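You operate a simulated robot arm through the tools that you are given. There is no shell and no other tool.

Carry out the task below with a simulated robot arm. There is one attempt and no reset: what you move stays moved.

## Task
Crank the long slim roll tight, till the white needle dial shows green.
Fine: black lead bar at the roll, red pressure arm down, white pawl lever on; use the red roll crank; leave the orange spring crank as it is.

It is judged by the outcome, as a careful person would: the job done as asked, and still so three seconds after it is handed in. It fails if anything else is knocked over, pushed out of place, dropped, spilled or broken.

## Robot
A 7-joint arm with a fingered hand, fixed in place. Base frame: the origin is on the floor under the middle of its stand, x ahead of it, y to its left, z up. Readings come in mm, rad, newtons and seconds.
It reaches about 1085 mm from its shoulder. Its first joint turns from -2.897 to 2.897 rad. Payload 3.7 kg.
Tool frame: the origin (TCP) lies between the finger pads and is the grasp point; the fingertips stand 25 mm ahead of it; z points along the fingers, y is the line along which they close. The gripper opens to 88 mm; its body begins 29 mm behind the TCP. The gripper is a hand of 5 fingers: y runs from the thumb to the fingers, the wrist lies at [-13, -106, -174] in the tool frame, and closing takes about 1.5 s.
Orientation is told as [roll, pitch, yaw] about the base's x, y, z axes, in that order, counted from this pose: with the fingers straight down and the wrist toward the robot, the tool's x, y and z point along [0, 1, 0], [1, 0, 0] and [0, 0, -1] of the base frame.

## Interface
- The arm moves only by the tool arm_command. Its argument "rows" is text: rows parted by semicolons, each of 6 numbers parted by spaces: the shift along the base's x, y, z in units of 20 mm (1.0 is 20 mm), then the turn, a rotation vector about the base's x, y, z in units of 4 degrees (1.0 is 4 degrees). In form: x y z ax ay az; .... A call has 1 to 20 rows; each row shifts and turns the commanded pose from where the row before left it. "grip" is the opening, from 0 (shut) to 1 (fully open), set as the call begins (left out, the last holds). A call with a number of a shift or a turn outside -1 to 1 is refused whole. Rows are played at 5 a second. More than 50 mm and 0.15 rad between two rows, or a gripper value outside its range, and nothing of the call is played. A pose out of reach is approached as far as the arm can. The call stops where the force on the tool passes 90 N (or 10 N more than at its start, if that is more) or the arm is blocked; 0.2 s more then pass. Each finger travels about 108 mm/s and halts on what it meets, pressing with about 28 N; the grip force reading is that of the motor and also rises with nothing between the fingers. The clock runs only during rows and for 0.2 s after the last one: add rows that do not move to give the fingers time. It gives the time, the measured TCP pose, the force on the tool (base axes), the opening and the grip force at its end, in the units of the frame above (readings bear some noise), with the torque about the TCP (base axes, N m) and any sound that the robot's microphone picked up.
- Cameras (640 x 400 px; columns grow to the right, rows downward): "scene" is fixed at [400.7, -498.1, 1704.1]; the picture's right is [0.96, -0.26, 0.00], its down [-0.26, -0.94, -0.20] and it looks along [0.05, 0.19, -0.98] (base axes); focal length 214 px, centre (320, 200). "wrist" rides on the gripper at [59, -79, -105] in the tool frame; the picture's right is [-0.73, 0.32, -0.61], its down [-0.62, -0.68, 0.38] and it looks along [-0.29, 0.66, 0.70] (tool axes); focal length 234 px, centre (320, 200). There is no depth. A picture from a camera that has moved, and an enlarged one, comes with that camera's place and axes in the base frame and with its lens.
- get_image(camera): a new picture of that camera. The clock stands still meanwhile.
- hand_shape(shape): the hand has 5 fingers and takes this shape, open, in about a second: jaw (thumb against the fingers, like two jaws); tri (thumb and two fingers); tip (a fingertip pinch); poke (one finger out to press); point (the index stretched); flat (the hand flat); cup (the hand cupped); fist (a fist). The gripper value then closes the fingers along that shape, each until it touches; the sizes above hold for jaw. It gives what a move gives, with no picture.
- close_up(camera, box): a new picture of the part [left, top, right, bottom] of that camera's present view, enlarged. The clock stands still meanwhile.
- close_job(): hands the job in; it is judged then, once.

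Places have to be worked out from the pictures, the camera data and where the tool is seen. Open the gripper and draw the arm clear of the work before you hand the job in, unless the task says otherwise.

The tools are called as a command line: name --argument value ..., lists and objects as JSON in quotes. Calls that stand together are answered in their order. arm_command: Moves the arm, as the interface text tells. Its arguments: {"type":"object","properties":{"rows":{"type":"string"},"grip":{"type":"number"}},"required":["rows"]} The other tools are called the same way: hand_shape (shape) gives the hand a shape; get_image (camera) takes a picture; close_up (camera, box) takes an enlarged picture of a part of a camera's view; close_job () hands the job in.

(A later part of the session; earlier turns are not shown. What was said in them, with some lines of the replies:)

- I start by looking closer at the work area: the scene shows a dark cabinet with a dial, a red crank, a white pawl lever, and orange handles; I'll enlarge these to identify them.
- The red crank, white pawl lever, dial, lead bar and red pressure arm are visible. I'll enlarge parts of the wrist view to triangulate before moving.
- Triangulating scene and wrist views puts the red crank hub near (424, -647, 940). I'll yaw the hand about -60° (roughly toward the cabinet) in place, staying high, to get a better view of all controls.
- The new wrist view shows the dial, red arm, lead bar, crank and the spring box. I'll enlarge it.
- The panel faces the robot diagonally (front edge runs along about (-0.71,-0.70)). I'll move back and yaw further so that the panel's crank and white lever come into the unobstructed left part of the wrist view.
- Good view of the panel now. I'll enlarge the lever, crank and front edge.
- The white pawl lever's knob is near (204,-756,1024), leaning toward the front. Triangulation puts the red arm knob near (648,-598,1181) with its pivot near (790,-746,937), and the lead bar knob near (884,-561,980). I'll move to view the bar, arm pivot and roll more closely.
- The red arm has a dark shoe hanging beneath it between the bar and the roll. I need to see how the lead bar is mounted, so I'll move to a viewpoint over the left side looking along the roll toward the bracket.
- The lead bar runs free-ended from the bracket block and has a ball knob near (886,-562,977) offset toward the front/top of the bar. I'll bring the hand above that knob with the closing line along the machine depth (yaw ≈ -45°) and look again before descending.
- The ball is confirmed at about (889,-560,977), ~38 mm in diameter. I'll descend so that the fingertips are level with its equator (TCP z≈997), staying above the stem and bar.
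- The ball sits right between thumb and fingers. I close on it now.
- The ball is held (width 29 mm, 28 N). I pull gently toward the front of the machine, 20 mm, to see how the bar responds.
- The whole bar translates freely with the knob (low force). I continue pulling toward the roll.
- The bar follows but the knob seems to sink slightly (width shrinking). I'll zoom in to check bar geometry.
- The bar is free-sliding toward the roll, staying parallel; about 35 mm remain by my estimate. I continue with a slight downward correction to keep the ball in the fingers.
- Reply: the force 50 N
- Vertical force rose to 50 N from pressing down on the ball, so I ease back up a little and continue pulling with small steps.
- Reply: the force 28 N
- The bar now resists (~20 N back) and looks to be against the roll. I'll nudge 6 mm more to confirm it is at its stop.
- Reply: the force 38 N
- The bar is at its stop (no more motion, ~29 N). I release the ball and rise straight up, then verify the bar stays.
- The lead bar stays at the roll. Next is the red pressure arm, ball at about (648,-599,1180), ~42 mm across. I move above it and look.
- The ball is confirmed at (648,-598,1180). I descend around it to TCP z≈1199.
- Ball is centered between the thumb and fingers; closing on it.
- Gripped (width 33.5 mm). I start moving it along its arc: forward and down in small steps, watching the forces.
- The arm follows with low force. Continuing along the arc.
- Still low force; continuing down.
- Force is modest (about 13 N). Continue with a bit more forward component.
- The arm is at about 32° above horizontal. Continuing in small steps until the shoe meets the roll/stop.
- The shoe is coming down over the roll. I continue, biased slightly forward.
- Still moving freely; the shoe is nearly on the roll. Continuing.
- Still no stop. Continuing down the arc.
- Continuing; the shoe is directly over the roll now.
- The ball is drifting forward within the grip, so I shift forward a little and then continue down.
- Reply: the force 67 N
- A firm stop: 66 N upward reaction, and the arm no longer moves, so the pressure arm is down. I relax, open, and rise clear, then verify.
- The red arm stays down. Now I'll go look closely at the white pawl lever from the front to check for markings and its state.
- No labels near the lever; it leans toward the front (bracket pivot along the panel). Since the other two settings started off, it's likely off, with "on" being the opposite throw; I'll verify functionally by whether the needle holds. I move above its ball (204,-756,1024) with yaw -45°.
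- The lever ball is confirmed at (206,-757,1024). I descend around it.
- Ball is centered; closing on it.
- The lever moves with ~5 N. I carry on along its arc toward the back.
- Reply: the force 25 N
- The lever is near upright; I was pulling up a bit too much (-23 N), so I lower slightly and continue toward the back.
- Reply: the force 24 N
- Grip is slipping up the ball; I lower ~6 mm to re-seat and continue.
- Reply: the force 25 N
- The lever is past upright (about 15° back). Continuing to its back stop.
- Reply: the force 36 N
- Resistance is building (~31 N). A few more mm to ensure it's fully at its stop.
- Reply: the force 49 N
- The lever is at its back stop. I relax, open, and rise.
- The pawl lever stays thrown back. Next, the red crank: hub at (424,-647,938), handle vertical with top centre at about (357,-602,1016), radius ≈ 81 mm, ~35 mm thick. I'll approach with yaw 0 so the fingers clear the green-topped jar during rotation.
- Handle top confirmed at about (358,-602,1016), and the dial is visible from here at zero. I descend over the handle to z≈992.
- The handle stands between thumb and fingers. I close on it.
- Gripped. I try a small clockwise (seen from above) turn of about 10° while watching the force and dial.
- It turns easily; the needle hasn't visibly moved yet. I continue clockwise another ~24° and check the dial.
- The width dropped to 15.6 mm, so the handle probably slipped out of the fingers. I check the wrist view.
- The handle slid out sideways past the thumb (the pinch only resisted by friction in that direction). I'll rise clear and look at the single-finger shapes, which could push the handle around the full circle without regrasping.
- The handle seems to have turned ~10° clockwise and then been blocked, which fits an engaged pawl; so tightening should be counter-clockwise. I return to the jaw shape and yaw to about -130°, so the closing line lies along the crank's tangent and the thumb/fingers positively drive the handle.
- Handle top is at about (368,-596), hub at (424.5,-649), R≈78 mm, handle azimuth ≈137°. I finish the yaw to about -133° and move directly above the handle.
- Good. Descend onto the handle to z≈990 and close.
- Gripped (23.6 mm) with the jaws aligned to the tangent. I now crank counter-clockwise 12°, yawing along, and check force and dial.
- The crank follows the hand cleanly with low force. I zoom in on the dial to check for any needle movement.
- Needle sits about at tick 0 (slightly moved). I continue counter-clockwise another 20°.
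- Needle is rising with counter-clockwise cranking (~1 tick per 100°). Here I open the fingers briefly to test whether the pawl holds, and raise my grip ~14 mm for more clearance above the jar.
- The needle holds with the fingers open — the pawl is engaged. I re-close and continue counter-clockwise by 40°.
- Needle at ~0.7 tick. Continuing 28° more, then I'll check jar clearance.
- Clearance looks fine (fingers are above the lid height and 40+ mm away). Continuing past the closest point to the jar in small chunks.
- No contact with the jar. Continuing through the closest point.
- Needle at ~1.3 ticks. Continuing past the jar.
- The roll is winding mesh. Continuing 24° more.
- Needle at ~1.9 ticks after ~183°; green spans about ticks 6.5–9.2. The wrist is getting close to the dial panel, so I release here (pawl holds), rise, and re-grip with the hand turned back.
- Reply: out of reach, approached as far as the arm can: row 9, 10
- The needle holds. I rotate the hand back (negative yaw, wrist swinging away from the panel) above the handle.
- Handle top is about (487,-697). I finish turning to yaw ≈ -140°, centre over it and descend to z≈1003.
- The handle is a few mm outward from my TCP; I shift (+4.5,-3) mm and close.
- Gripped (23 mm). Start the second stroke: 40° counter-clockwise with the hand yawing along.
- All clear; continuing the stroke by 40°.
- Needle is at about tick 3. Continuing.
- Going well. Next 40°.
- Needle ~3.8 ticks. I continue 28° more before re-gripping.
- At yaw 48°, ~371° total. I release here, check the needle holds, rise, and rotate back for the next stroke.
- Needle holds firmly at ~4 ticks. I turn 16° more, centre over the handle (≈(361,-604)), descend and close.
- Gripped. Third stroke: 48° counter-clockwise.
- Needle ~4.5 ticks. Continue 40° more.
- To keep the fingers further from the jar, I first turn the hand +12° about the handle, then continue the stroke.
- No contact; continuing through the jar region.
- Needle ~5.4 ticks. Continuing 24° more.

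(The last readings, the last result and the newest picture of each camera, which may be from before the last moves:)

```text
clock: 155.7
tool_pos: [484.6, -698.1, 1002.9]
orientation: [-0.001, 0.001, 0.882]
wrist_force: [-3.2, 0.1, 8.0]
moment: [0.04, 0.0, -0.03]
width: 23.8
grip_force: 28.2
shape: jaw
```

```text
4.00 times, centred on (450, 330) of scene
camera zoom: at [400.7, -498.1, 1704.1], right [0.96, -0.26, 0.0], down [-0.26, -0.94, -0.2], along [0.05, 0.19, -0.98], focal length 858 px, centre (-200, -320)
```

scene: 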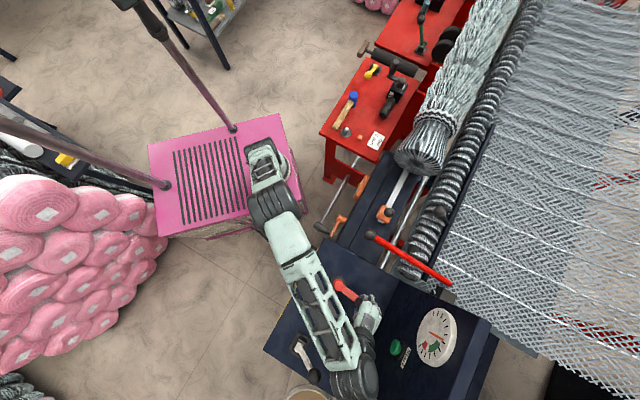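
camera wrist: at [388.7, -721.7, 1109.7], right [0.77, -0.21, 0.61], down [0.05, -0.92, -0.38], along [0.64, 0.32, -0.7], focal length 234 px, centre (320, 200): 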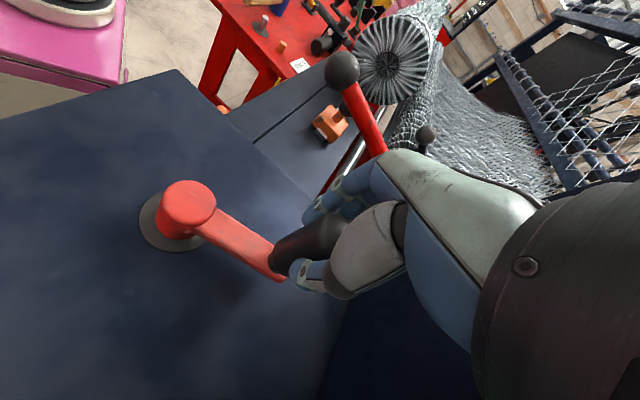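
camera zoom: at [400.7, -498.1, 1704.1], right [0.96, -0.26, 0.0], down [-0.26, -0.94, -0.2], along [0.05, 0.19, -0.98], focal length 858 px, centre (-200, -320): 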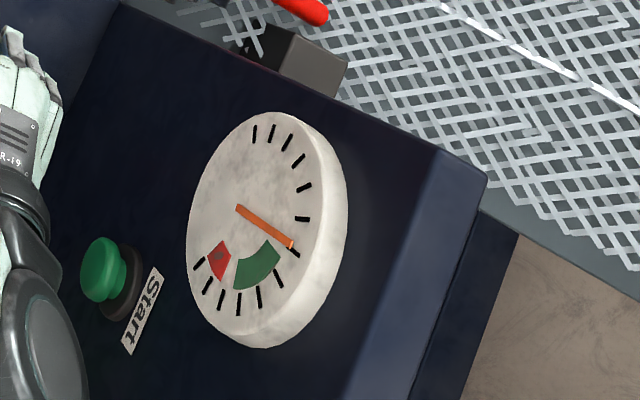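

Needle ~5.9 ticks; one more stroke of ~170° should land mid-green (~7.8). I release, rise, and rotate back again.

arm_command --rows "0 0 0 0 0 0;0 0 0 0 0 0;0 0 0 0 0 0;0 0 0 0 0 0;0 0 0.5 0 0 0;0 0 0.9 0 0 0;0 0 0.9 0 0 0;0 0 0.9 0 0 0" --grip 1

arm_command --rows "0 0 0 0 0 -1;0 0 0 0 0 -1;0 0 0 0 0 -1;0 0 0 0 0 -1;0 0 0 0 0 -1;0 0 0 0 0 -1;0 0 0 0 0 -1;0 0 0 0 0 -1;0 0 0 0 0 -1;0 0 0 0 0 -1;0 0 0 0 0 -1;0 0 0 0 0 -1;0 0 0 0 0 -1;0 0 0 0 0 -1;0 0 0 0 0 -1;0 0 0 0 0 -1;0 0 0 0 0 -1;0 0 0 0 0 -1;0 0 0 0 0 -1;0 0 0 0 0 -1"

arm_command --rows "0 0 0 0 0 -1;0 0 0 0 0 -1;0 0 0 0 0 -1;0 0 0 0 0 -1;0 0 0 0 0 -1;0 0 0 0 0 -1;0 0 0 0 0 -1;0 0 0 0 0 -1;0 0 0 0 0 -1;0 0 0 0 0 -1;0 0 0 0 0 -1;0 0 0 0 0 -1;0 0 0 0 0 -1;0 0 0 0 0 -1;0 0 0 0 0 -1;0 0 0 0 0 -1;0 0 0 0 0 -1;0 0 0 0 0 -1;0 0 0 0 0 -1;0 0 0 0 0 -1"

get_image --camera "wrist"

close_up --camera "scene" --box '[370, 280, 530, 380]'

```text
clock: 157.5
tool_pos: [484.1, -697.6, 1068.5]
orientation: [-0.001, 0.0, 0.88]
wrist_force: [1.6, 0.3, -0.3]
moment: [0.01, -0.01, 0.0]
width: 87.7
grip_force: 0.0
shape: jaw
```

```text
clock: 161.7
tool_pos: [484.7, -696.3, 1069.6]
orientation: [-0.002, 0.0, -0.517]
wrist_force: [0.7, -0.5, 0.0]
moment: [0.0, -0.02, -0.01]
width: 87.7
grip_force: 0.1
shape: jaw
```

```text
clock: 165.9
tool_pos: [484.3, -697.8, 1068.3]
orientation: [-0.002, 0.0, -1.914]
wrist_force: [-0.3, 0.6, -1.0]
moment: [-0.03, -0.03, 0.0]
width: 87.8
grip_force: 0.0
shape: jaw
```

```text
taken
camera wrist: at [566.7, -643.7, 1174.5], right [-0.79, -0.06, 0.61], down [-0.36, 0.85, -0.38], along [-0.49, -0.52, -0.7], focal length 234 px, centre (320, 200)
```

wrist: 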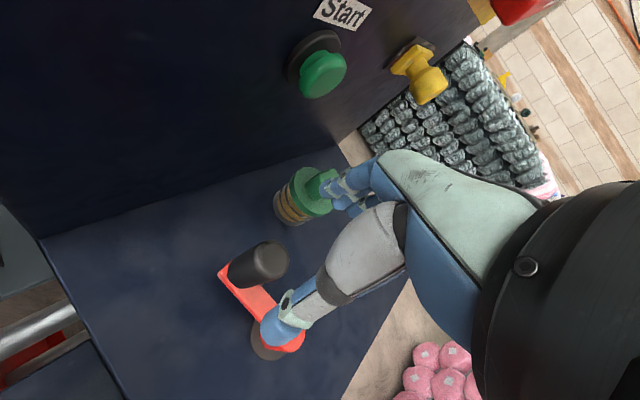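

```text
4.00 times, centred on (450, 330) of scene
camera zoom: at [400.7, -498.1, 1704.1], right [0.96, -0.26, 0.0], down [-0.26, -0.94, -0.2], along [0.05, 0.19, -0.98], focal length 858 px, centre (-200, -320)
```

zoom: 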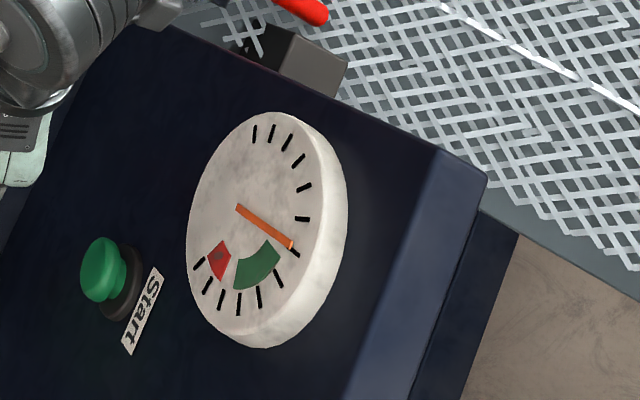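

Needle holds at ~5.9. Same handle location as the second stroke; I finish the turn to yaw ≈ -140°, go to (491,-699), descend to z≈1002 and close.

arm_command --rows "0.045 -0.012 0 0 0 -1;0.045 -0.012 0 0 0 -1;0.045 -0.012 0 0 0 -1;0.045 -0.012 0 0 0 -1;0.045 -0.012 0 0 0 -1;0.045 -0.012 0 0 0 -1;0.045 -0.012 0 0 0 -1;0 0 -0.83 0 0 -0.5;0 0 -0.83 0 0 0;0 0 -0.83 0 0 0;0 0 -0.83 0 0 0"

get_image --camera "wrist"

arm_command --rows "0 0 0 0 0 0;0 0 0 0 0 0;0 0 0 0 0 0;0 0 0 0 0 0;0 0 0 0 0 0;0 0 0 0 0 0;0 0 0 0 0 0" --grip 0.1

get_image --camera "wrist"

```text
clock: 168.3
tool_pos: [491.0, -700.8, 1001.6]
orientation: [0.0, 0.001, -2.436]
wrist_force: [-0.5, 0.1, -0.2]
moment: [0.01, 0.01, -0.02]
width: 87.4
grip_force: 0.1
shape: jaw
```

```text
taken
camera wrist: at [589.0, -693.4, 1107.2], right [-0.72, 0.34, 0.61], down [0.11, 0.92, -0.38], along [-0.69, -0.21, -0.7], focal length 234 px, centre (320, 200)
```

wrist: 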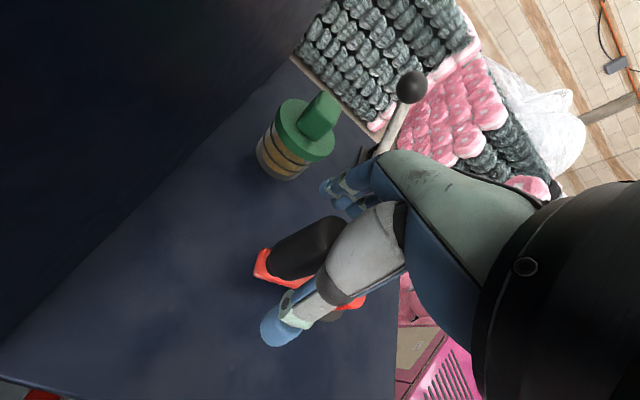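

```text
clock: 169.9
tool_pos: [491.8, -699.4, 1001.7]
orientation: [0.002, -0.001, -2.433]
wrist_force: [3.4, 0.1, -1.8]
moment: [-0.08, -0.05, 0.0]
width: 23.1
grip_force: 28.3
shape: jaw
```

```text
taken
camera wrist: at [589.3, -693.5, 1107.0], right [-0.72, 0.34, 0.61], down [0.11, 0.92, -0.38], along [-0.69, -0.21, -0.7], focal length 234 px, centre (320, 200)
```

wrist: 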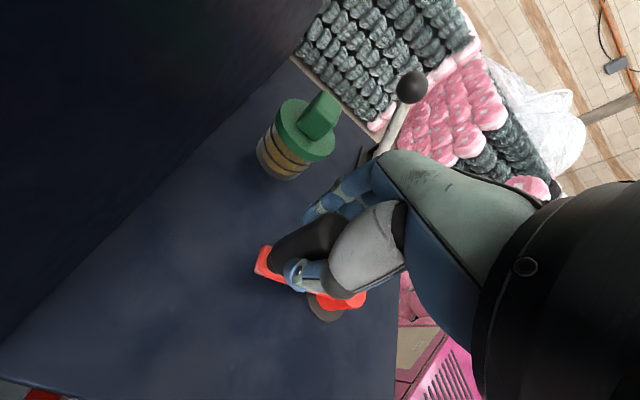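

Gripped as before (23 mm). Fourth stroke: first 80° counter-clockwise in two parts.

arm_command --rows "0.171 0.229 0 0 0 1;0.154 0.241 0 0 0 1;0.137 0.251 0 0 0 1;0.12 0.26 0 0 0 1;0.101 0.268 0 0 0 1;0.082 0.274 0 0 0 1;0.063 0.279 0 0 0 1;0.043 0.283 0 0 0 1;0.023 0.285 0 0 0 1;0.003 0.286 0 0 0 1"

close_up --camera "scene" --box '[370, 280, 530, 380]'

get_image --camera "wrist"

```text
clock: 172.1
tool_pos: [508.0, -645.9, 1001.6]
orientation: [0.001, 0.0, -1.736]
wrist_force: [-4.9, -1.3, -6.3]
moment: [-0.14, 0.08, -0.04]
width: 22.3
grip_force: 28.0
shape: jaw
```

```text
4.00 times, centred on (450, 330) of scene
camera zoom: at [400.7, -498.1, 1704.1], right [0.96, -0.26, 0.0], down [-0.26, -0.94, -0.2], along [0.05, 0.19, -0.98], focal length 858 px, centre (-200, -320)
```

zoom: 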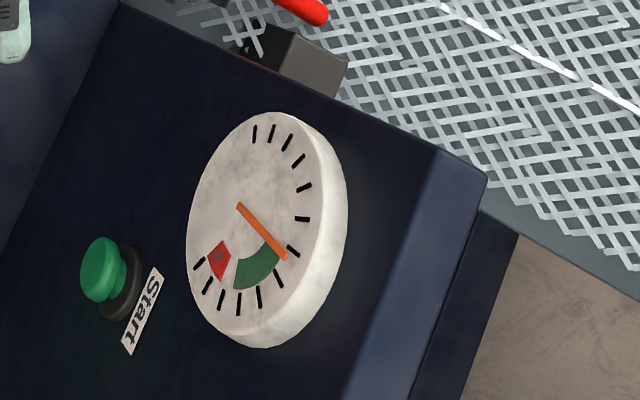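

```text
taken
camera wrist: at [580.1, -579.1, 1107.5], right [-0.77, -0.2, 0.61], down [-0.5, 0.78, -0.38], along [-0.39, -0.6, -0.7], focal length 234 px, centre (320, 200)
```

wrist: 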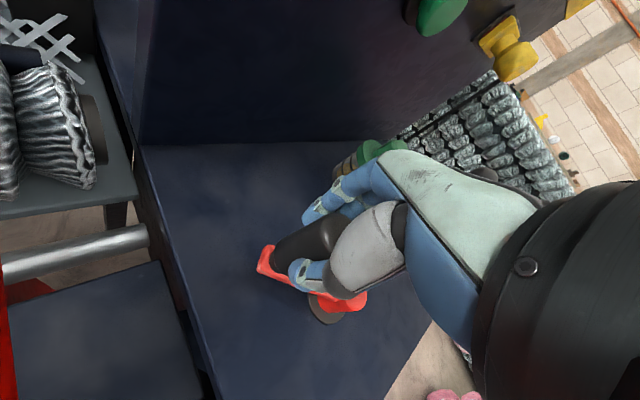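

Needle is at the edge of green (~6.4). Continue toward mid-green.

arm_command --rows "-0.016 0.286 0 0 0 1;-0.036 0.284 0 0 0 1;-0.056 0.28 0 0 0 1;-0.075 0.276 0 0 0 1;-0.095 0.27 0 0 0 1;-0.113 0.263 0 0 0 1;-0.131 0.254 0 0 0 1;-0.149 0.244 0 0 0 1;-0.165 0.233 0 0 0 1;-0.181 0.221 0 0 0 1"

close_up --camera "scene" --box '[370, 280, 530, 380]'

get_image --camera "wrist"

```text
clock: 174.3
tool_pos: [487.5, -593.1, 1001.4]
orientation: [0.001, -0.001, -1.037]
wrist_force: [-5.1, -7.4, -1.4]
moment: [-0.23, 0.02, 0.0]
width: 22.5
grip_force: 28.1
shape: jaw
```

```text
4.00 times, centred on (450, 330) of scene
camera zoom: at [400.7, -498.1, 1704.1], right [0.96, -0.26, 0.0], down [-0.26, -0.94, -0.2], along [0.05, 0.19, -0.98], focal length 858 px, centre (-200, -320)
```

zoom: 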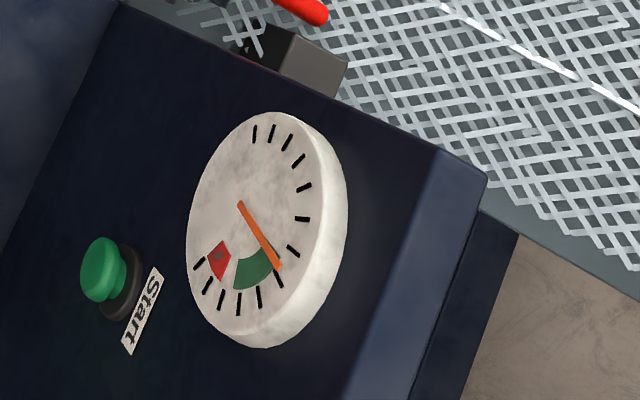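

```text
taken
camera wrist: at [499.1, -496.4, 1107.0], right [-0.46, -0.65, 0.61], down [-0.88, 0.27, -0.38], along [0.08, -0.71, -0.7], focal length 234 px, centre (320, 200)
```

wrist: 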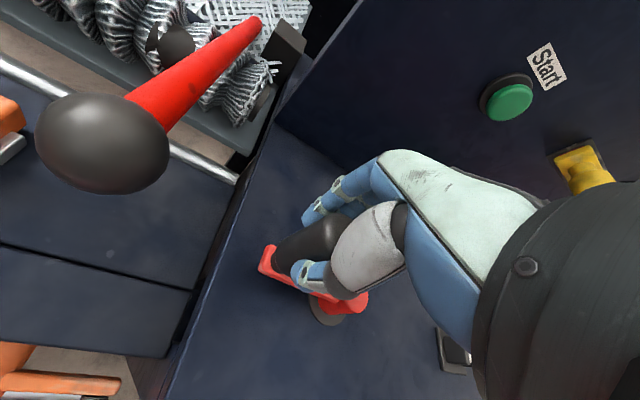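

Needle ~6.9, just inside green. Another 40° takes it further toward the middle.

arm_command --rows "-0.196 0.208 0 0 0 1;-0.21 0.194 0 0 0 1;-0.223 0.179 0 0 0 1;-0.235 0.163 0 0 0 1;-0.246 0.146 0 0 0 1;-0.256 0.129 0 0 0 1;-0.264 0.11 0 0 0 1;-0.271 0.092 0 0 0 1;-0.277 0.073 0 0 0 1;-0.281 0.053 0 0 0 1"

close_up --camera "scene" --box '[412, 320, 476, 360]'

get_image --camera "wrist"

```text
clock: 176.5
tool_pos: [439.4, -566.8, 1002.1]
orientation: [0.0, 0.001, -0.341]
wrist_force: [0.5, -4.5, -4.1]
moment: [-0.12, -0.12, 0.01]
width: 22.4
grip_force: 27.6
shape: jaw
```

```text
10.00 times, centred on (444, 340) of scene
camera zoom: at [400.7, -498.1, 1704.1], right [0.96, -0.26, 0.0], down [-0.26, -0.94, -0.2], along [0.05, 0.19, -0.98], focal length 2145 px, centre (-920, -1200)
```

zoom: 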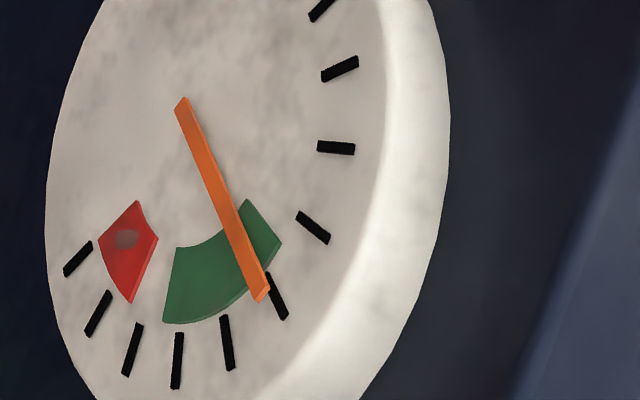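

```text
taken
camera wrist: at [385.5, -486.0, 1107.4], right [0.06, -0.79, 0.61], down [-0.85, -0.36, -0.38], along [0.52, -0.49, -0.7], focal length 234 px, centre (320, 200)
```

wrist: 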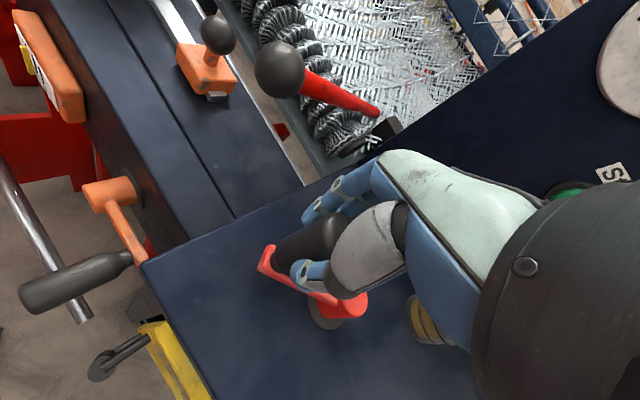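

Needle at ~7.3, in the green. I go ~36° more to bring it near the centre of the green band.

arm_command --rows "-0.284 0.033 0 0 0 1;-0.286 0.013 0 0 0 1;-0.286 -0.006 0 0 0 1;-0.285 -0.026 0 0 0 1;-0.282 -0.046 0 0 0 1;-0.278 -0.066 0 0 0 1;-0.273 -0.085 0 0 0 1;-0.266 -0.104 0 0 0 1;-0.259 -0.122 0 0 0 1;-0.249 -0.14 0 0 0 1"

close_up --camera "scene" --box '[412, 320, 476, 360]'

get_image --camera "wrist"

```text
clock: 178.7
tool_pos: [384.1, -577.2, 1001.2]
orientation: [0.0, 0.0, 0.358]
wrist_force: [0.0, 2.7, -4.6]
moment: [0.12, -0.07, 0.01]
width: 22.0
grip_force: 28.2
shape: jaw
```

```text
10.00 times, centred on (444, 340) of scene
camera zoom: at [400.7, -498.1, 1704.1], right [0.96, -0.26, 0.0], down [-0.26, -0.94, -0.2], along [0.05, 0.19, -0.98], focal length 2145 px, centre (-920, -1200)
```

zoom: 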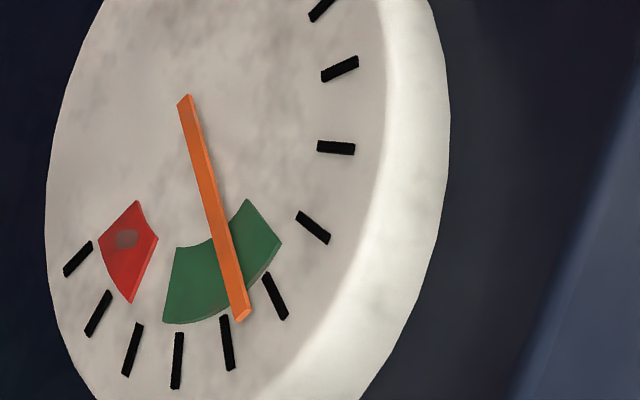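

```text
taken
camera wrist: at [290.0, -550.8, 1107.6], right [0.56, -0.57, 0.61], down [-0.42, -0.82, -0.38], along [0.72, -0.04, -0.7], focal length 234 px, centre (320, 200)
```

wrist: 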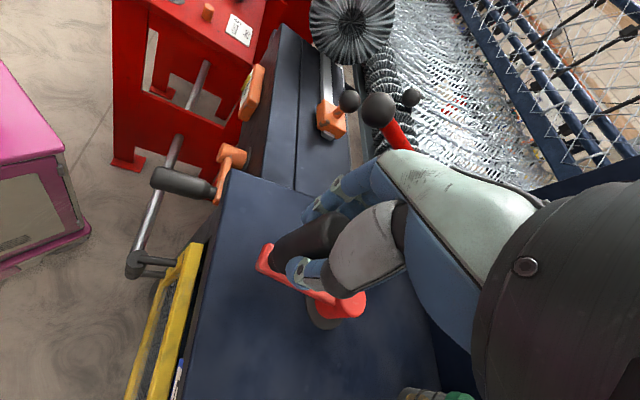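

The needle sits in the middle of the green band. I release the handle gently and rise clear.

arm_command --rows "0 0 0 0 0 0;0 0 0 0 0 0;0 0 0 0 0 0;0 0 0 0 0 0;0 0 0.5 0 0 0;0 0 1 0 0 0;0 0 1 0 0 0;0 0 1 0 0 0;0 0 1 0 0 0;0 0 1 0 0 0" --grip 1

close_up --camera "scene" --box '[412, 320, 476, 360]'

get_image --camera "wrist"

```text
clock: 180.9
tool_pos: [385.7, -576.8, 1111.3]
orientation: [0.0, 0.001, 0.357]
wrist_force: [-0.5, 0.2, -0.1]
moment: [0.0, -0.02, 0.02]
width: 87.6
grip_force: 0.1
shape: jaw
```

```text
10.00 times, centred on (444, 340) of scene
camera zoom: at [400.7, -498.1, 1704.1], right [0.96, -0.26, 0.0], down [-0.26, -0.94, -0.2], along [0.05, 0.19, -0.98], focal length 2145 px, centre (-920, -1200)
```

zoom: 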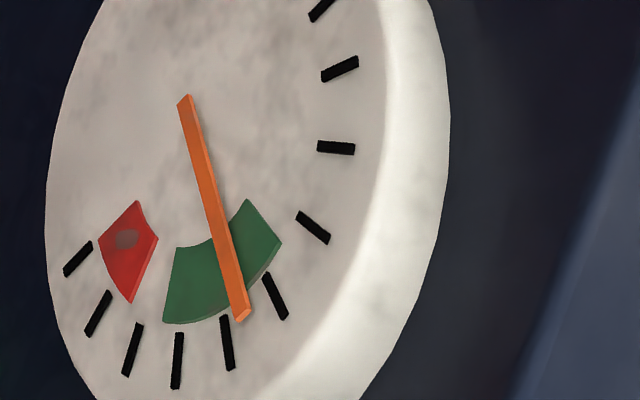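

```text
taken
camera wrist: at [291.3, -550.6, 1217.2], right [0.56, -0.57, 0.61], down [-0.42, -0.82, -0.38], along [0.72, -0.04, -0.7], focal length 234 px, centre (320, 200)
```

wrist: 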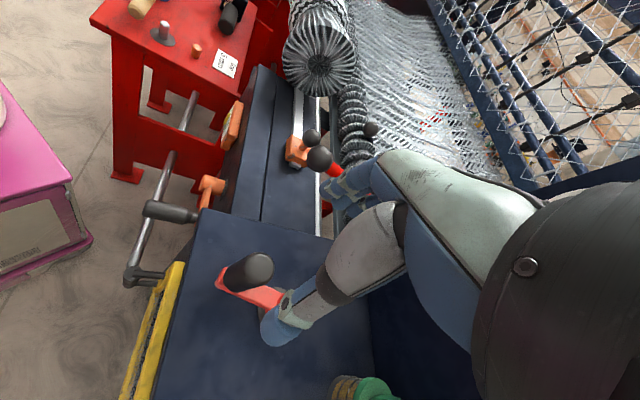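

The needle holds in green after release. I draw the arm up and back, clear of the machine, turning so the wrist camera can check the dial squarely.

arm_command --rows "0 0 1 0 0 -1;0 0 1 0 0 -1;0 0 1 0 0 -1;0 0 1 0 0 -1;0 0 1 0 0 -1;0 0.3 1 0 0 -1;0 0.6 1 0 0 -1;0 0.9 1 0 0 -1;0 1 1 0 0 -1;0 1 1 0 0 -1;0 1 0.5 0 0 -1;0 1 0.5 0 0 -1;0 1 0 0 0 -1;0 1 0 0 0 -1;0 1 0 0 0 -1;0 1 0 0 0 -1;0 1 0 0 0 -1;0 1 0 0 0 -1"

get_image --camera "wrist"

get_image --camera "scene"

close_up --camera "scene" --box '[370, 280, 530, 380]'

```text
clock: 184.7
tool_pos: [385.7, -341.4, 1332.2]
orientation: [0.0, 0.0, -0.901]
wrist_force: [0.7, 0.0, 0.5]
moment: [0.02, -0.01, 0.01]
width: 87.5
grip_force: 0.0
shape: jaw
```

```text
taken
camera wrist: at [382.8, -243.6, 1437.8], right [-0.37, -0.7, 0.61], down [-0.91, 0.15, -0.38], along [0.18, -0.69, -0.7], focal length 234 px, centre (320, 200)
```

wrist: 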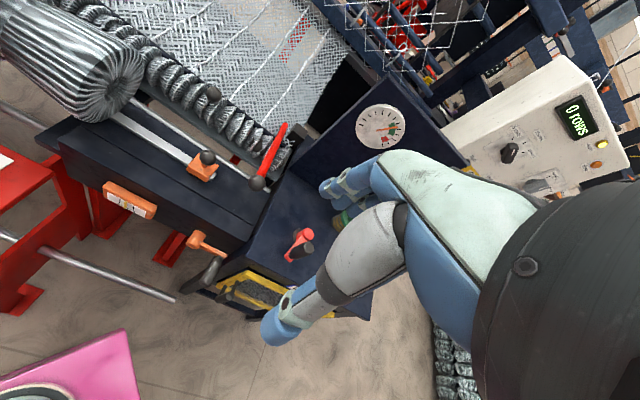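

```text
taken
```

scene: 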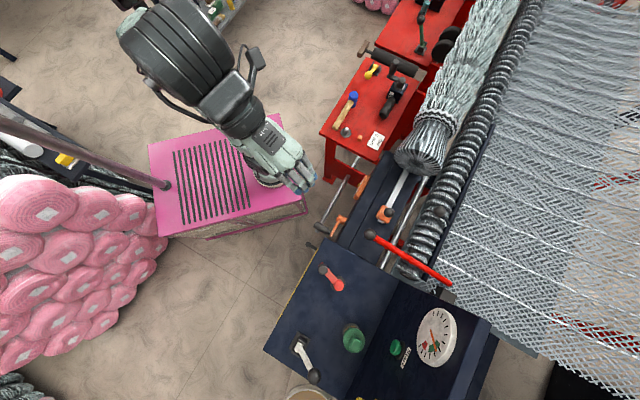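

```text
4.00 times, centred on (450, 330) of scene
camera zoom: at [400.7, -498.1, 1704.1], right [0.96, -0.26, 0.0], down [-0.26, -0.94, -0.2], along [0.05, 0.19, -0.98], focal length 858 px, centre (-200, -320)
```

zoom: 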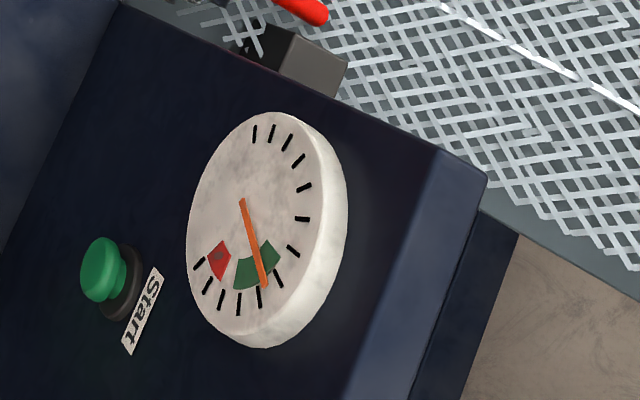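

Needle unchanged. I check the dial from the wrist camera's angle and the final state of bar, red arm, lever and orange crank.

close_up --camera "wrist" --box '[340, 95, 420, 155]'

close_up --camera "wrist" --box '[160, 80, 320, 200]'

close_up --camera "scene" --box '[360, 170, 520, 300]'

close_up --camera "scene" --box '[250, 200, 410, 400]'

```text
6.67 times, centred on (380, 125) of wrist
camera zoom: at [382.8, -243.6, 1437.8], right [-0.37, -0.7, 0.61], down [-0.91, 0.15, -0.38], along [0.18, -0.69, -0.7], focal length 1561 px, centre (-80, 700)
```

zoom: 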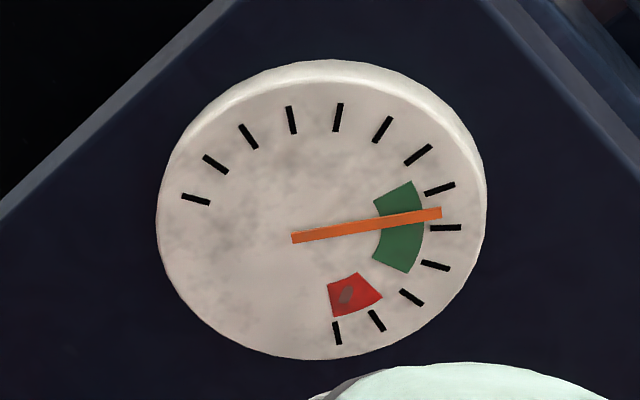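

```text
3.33 times, centred on (240, 140) of wrist
camera zoom: at [382.8, -243.6, 1437.8], right [-0.37, -0.7, 0.61], down [-0.91, 0.15, -0.38], along [0.18, -0.69, -0.7], focal length 781 px, centre (587, 400)
```

zoom: 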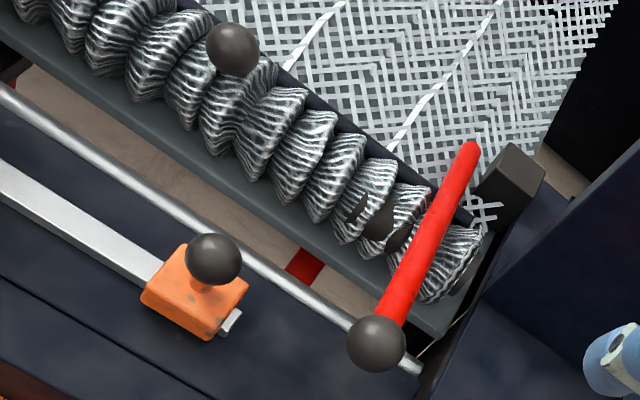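

```text
3.08 times, centred on (440, 235) of scene
camera zoom: at [400.7, -498.1, 1704.1], right [0.96, -0.26, 0.0], down [-0.26, -0.94, -0.2], along [0.05, 0.19, -0.98], focal length 660 px, centre (-49, 92)
```

zoom: 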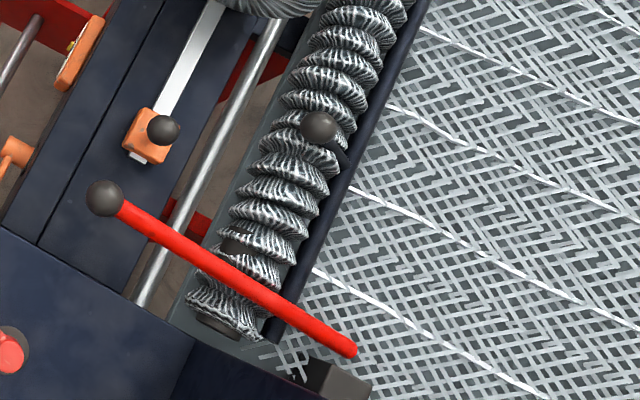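

```text
2.00 times, centred on (330, 300) of scene
camera zoom: at [400.7, -498.1, 1704.1], right [0.96, -0.26, 0.0], down [-0.26, -0.94, -0.2], along [0.05, 0.19, -0.98], focal length 429 px, centre (300, 0)
```

zoom: 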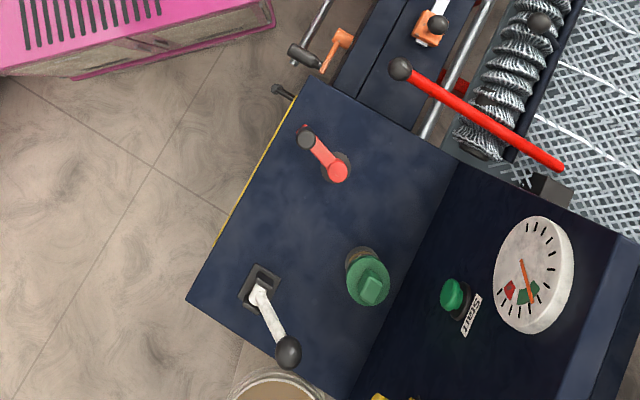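

Everything checks out: the needle rests mid-green from both views, the lead bar lies at the wound roll, the red arm is down, the pawl lever is thrown and holding, the orange crank is untouched, and the jar is in place. The hand is open and clear, so I hand in the job.

close_job

```text
The job is handed in.
```

I cranked the roll tight and handed the job in with the dial needle in the middle of the green band.

- **Black lead bar:** pulled against the roll as far as it goes, and it stayed there.
- **Red pressure arm:** down, with its shoe on the roll.
- **White pawl lever:** I moved it from leaning forward to its back stop. It has no markings, so taking that as "on" is my judgement. The needle held each time I let go of the crank.
- **Red roll crank:** about two turns counter-clockwise, seen from above. I first tried clockwise; it turned about 10 degrees, then stopped and slipped out of the grip.
- **Orange spring crank:** not touched.

At the last check, about six seconds after the last crank movement, the needle had not moved. The jar with the green lid was still in place, and the hand was open and clear of the machine.
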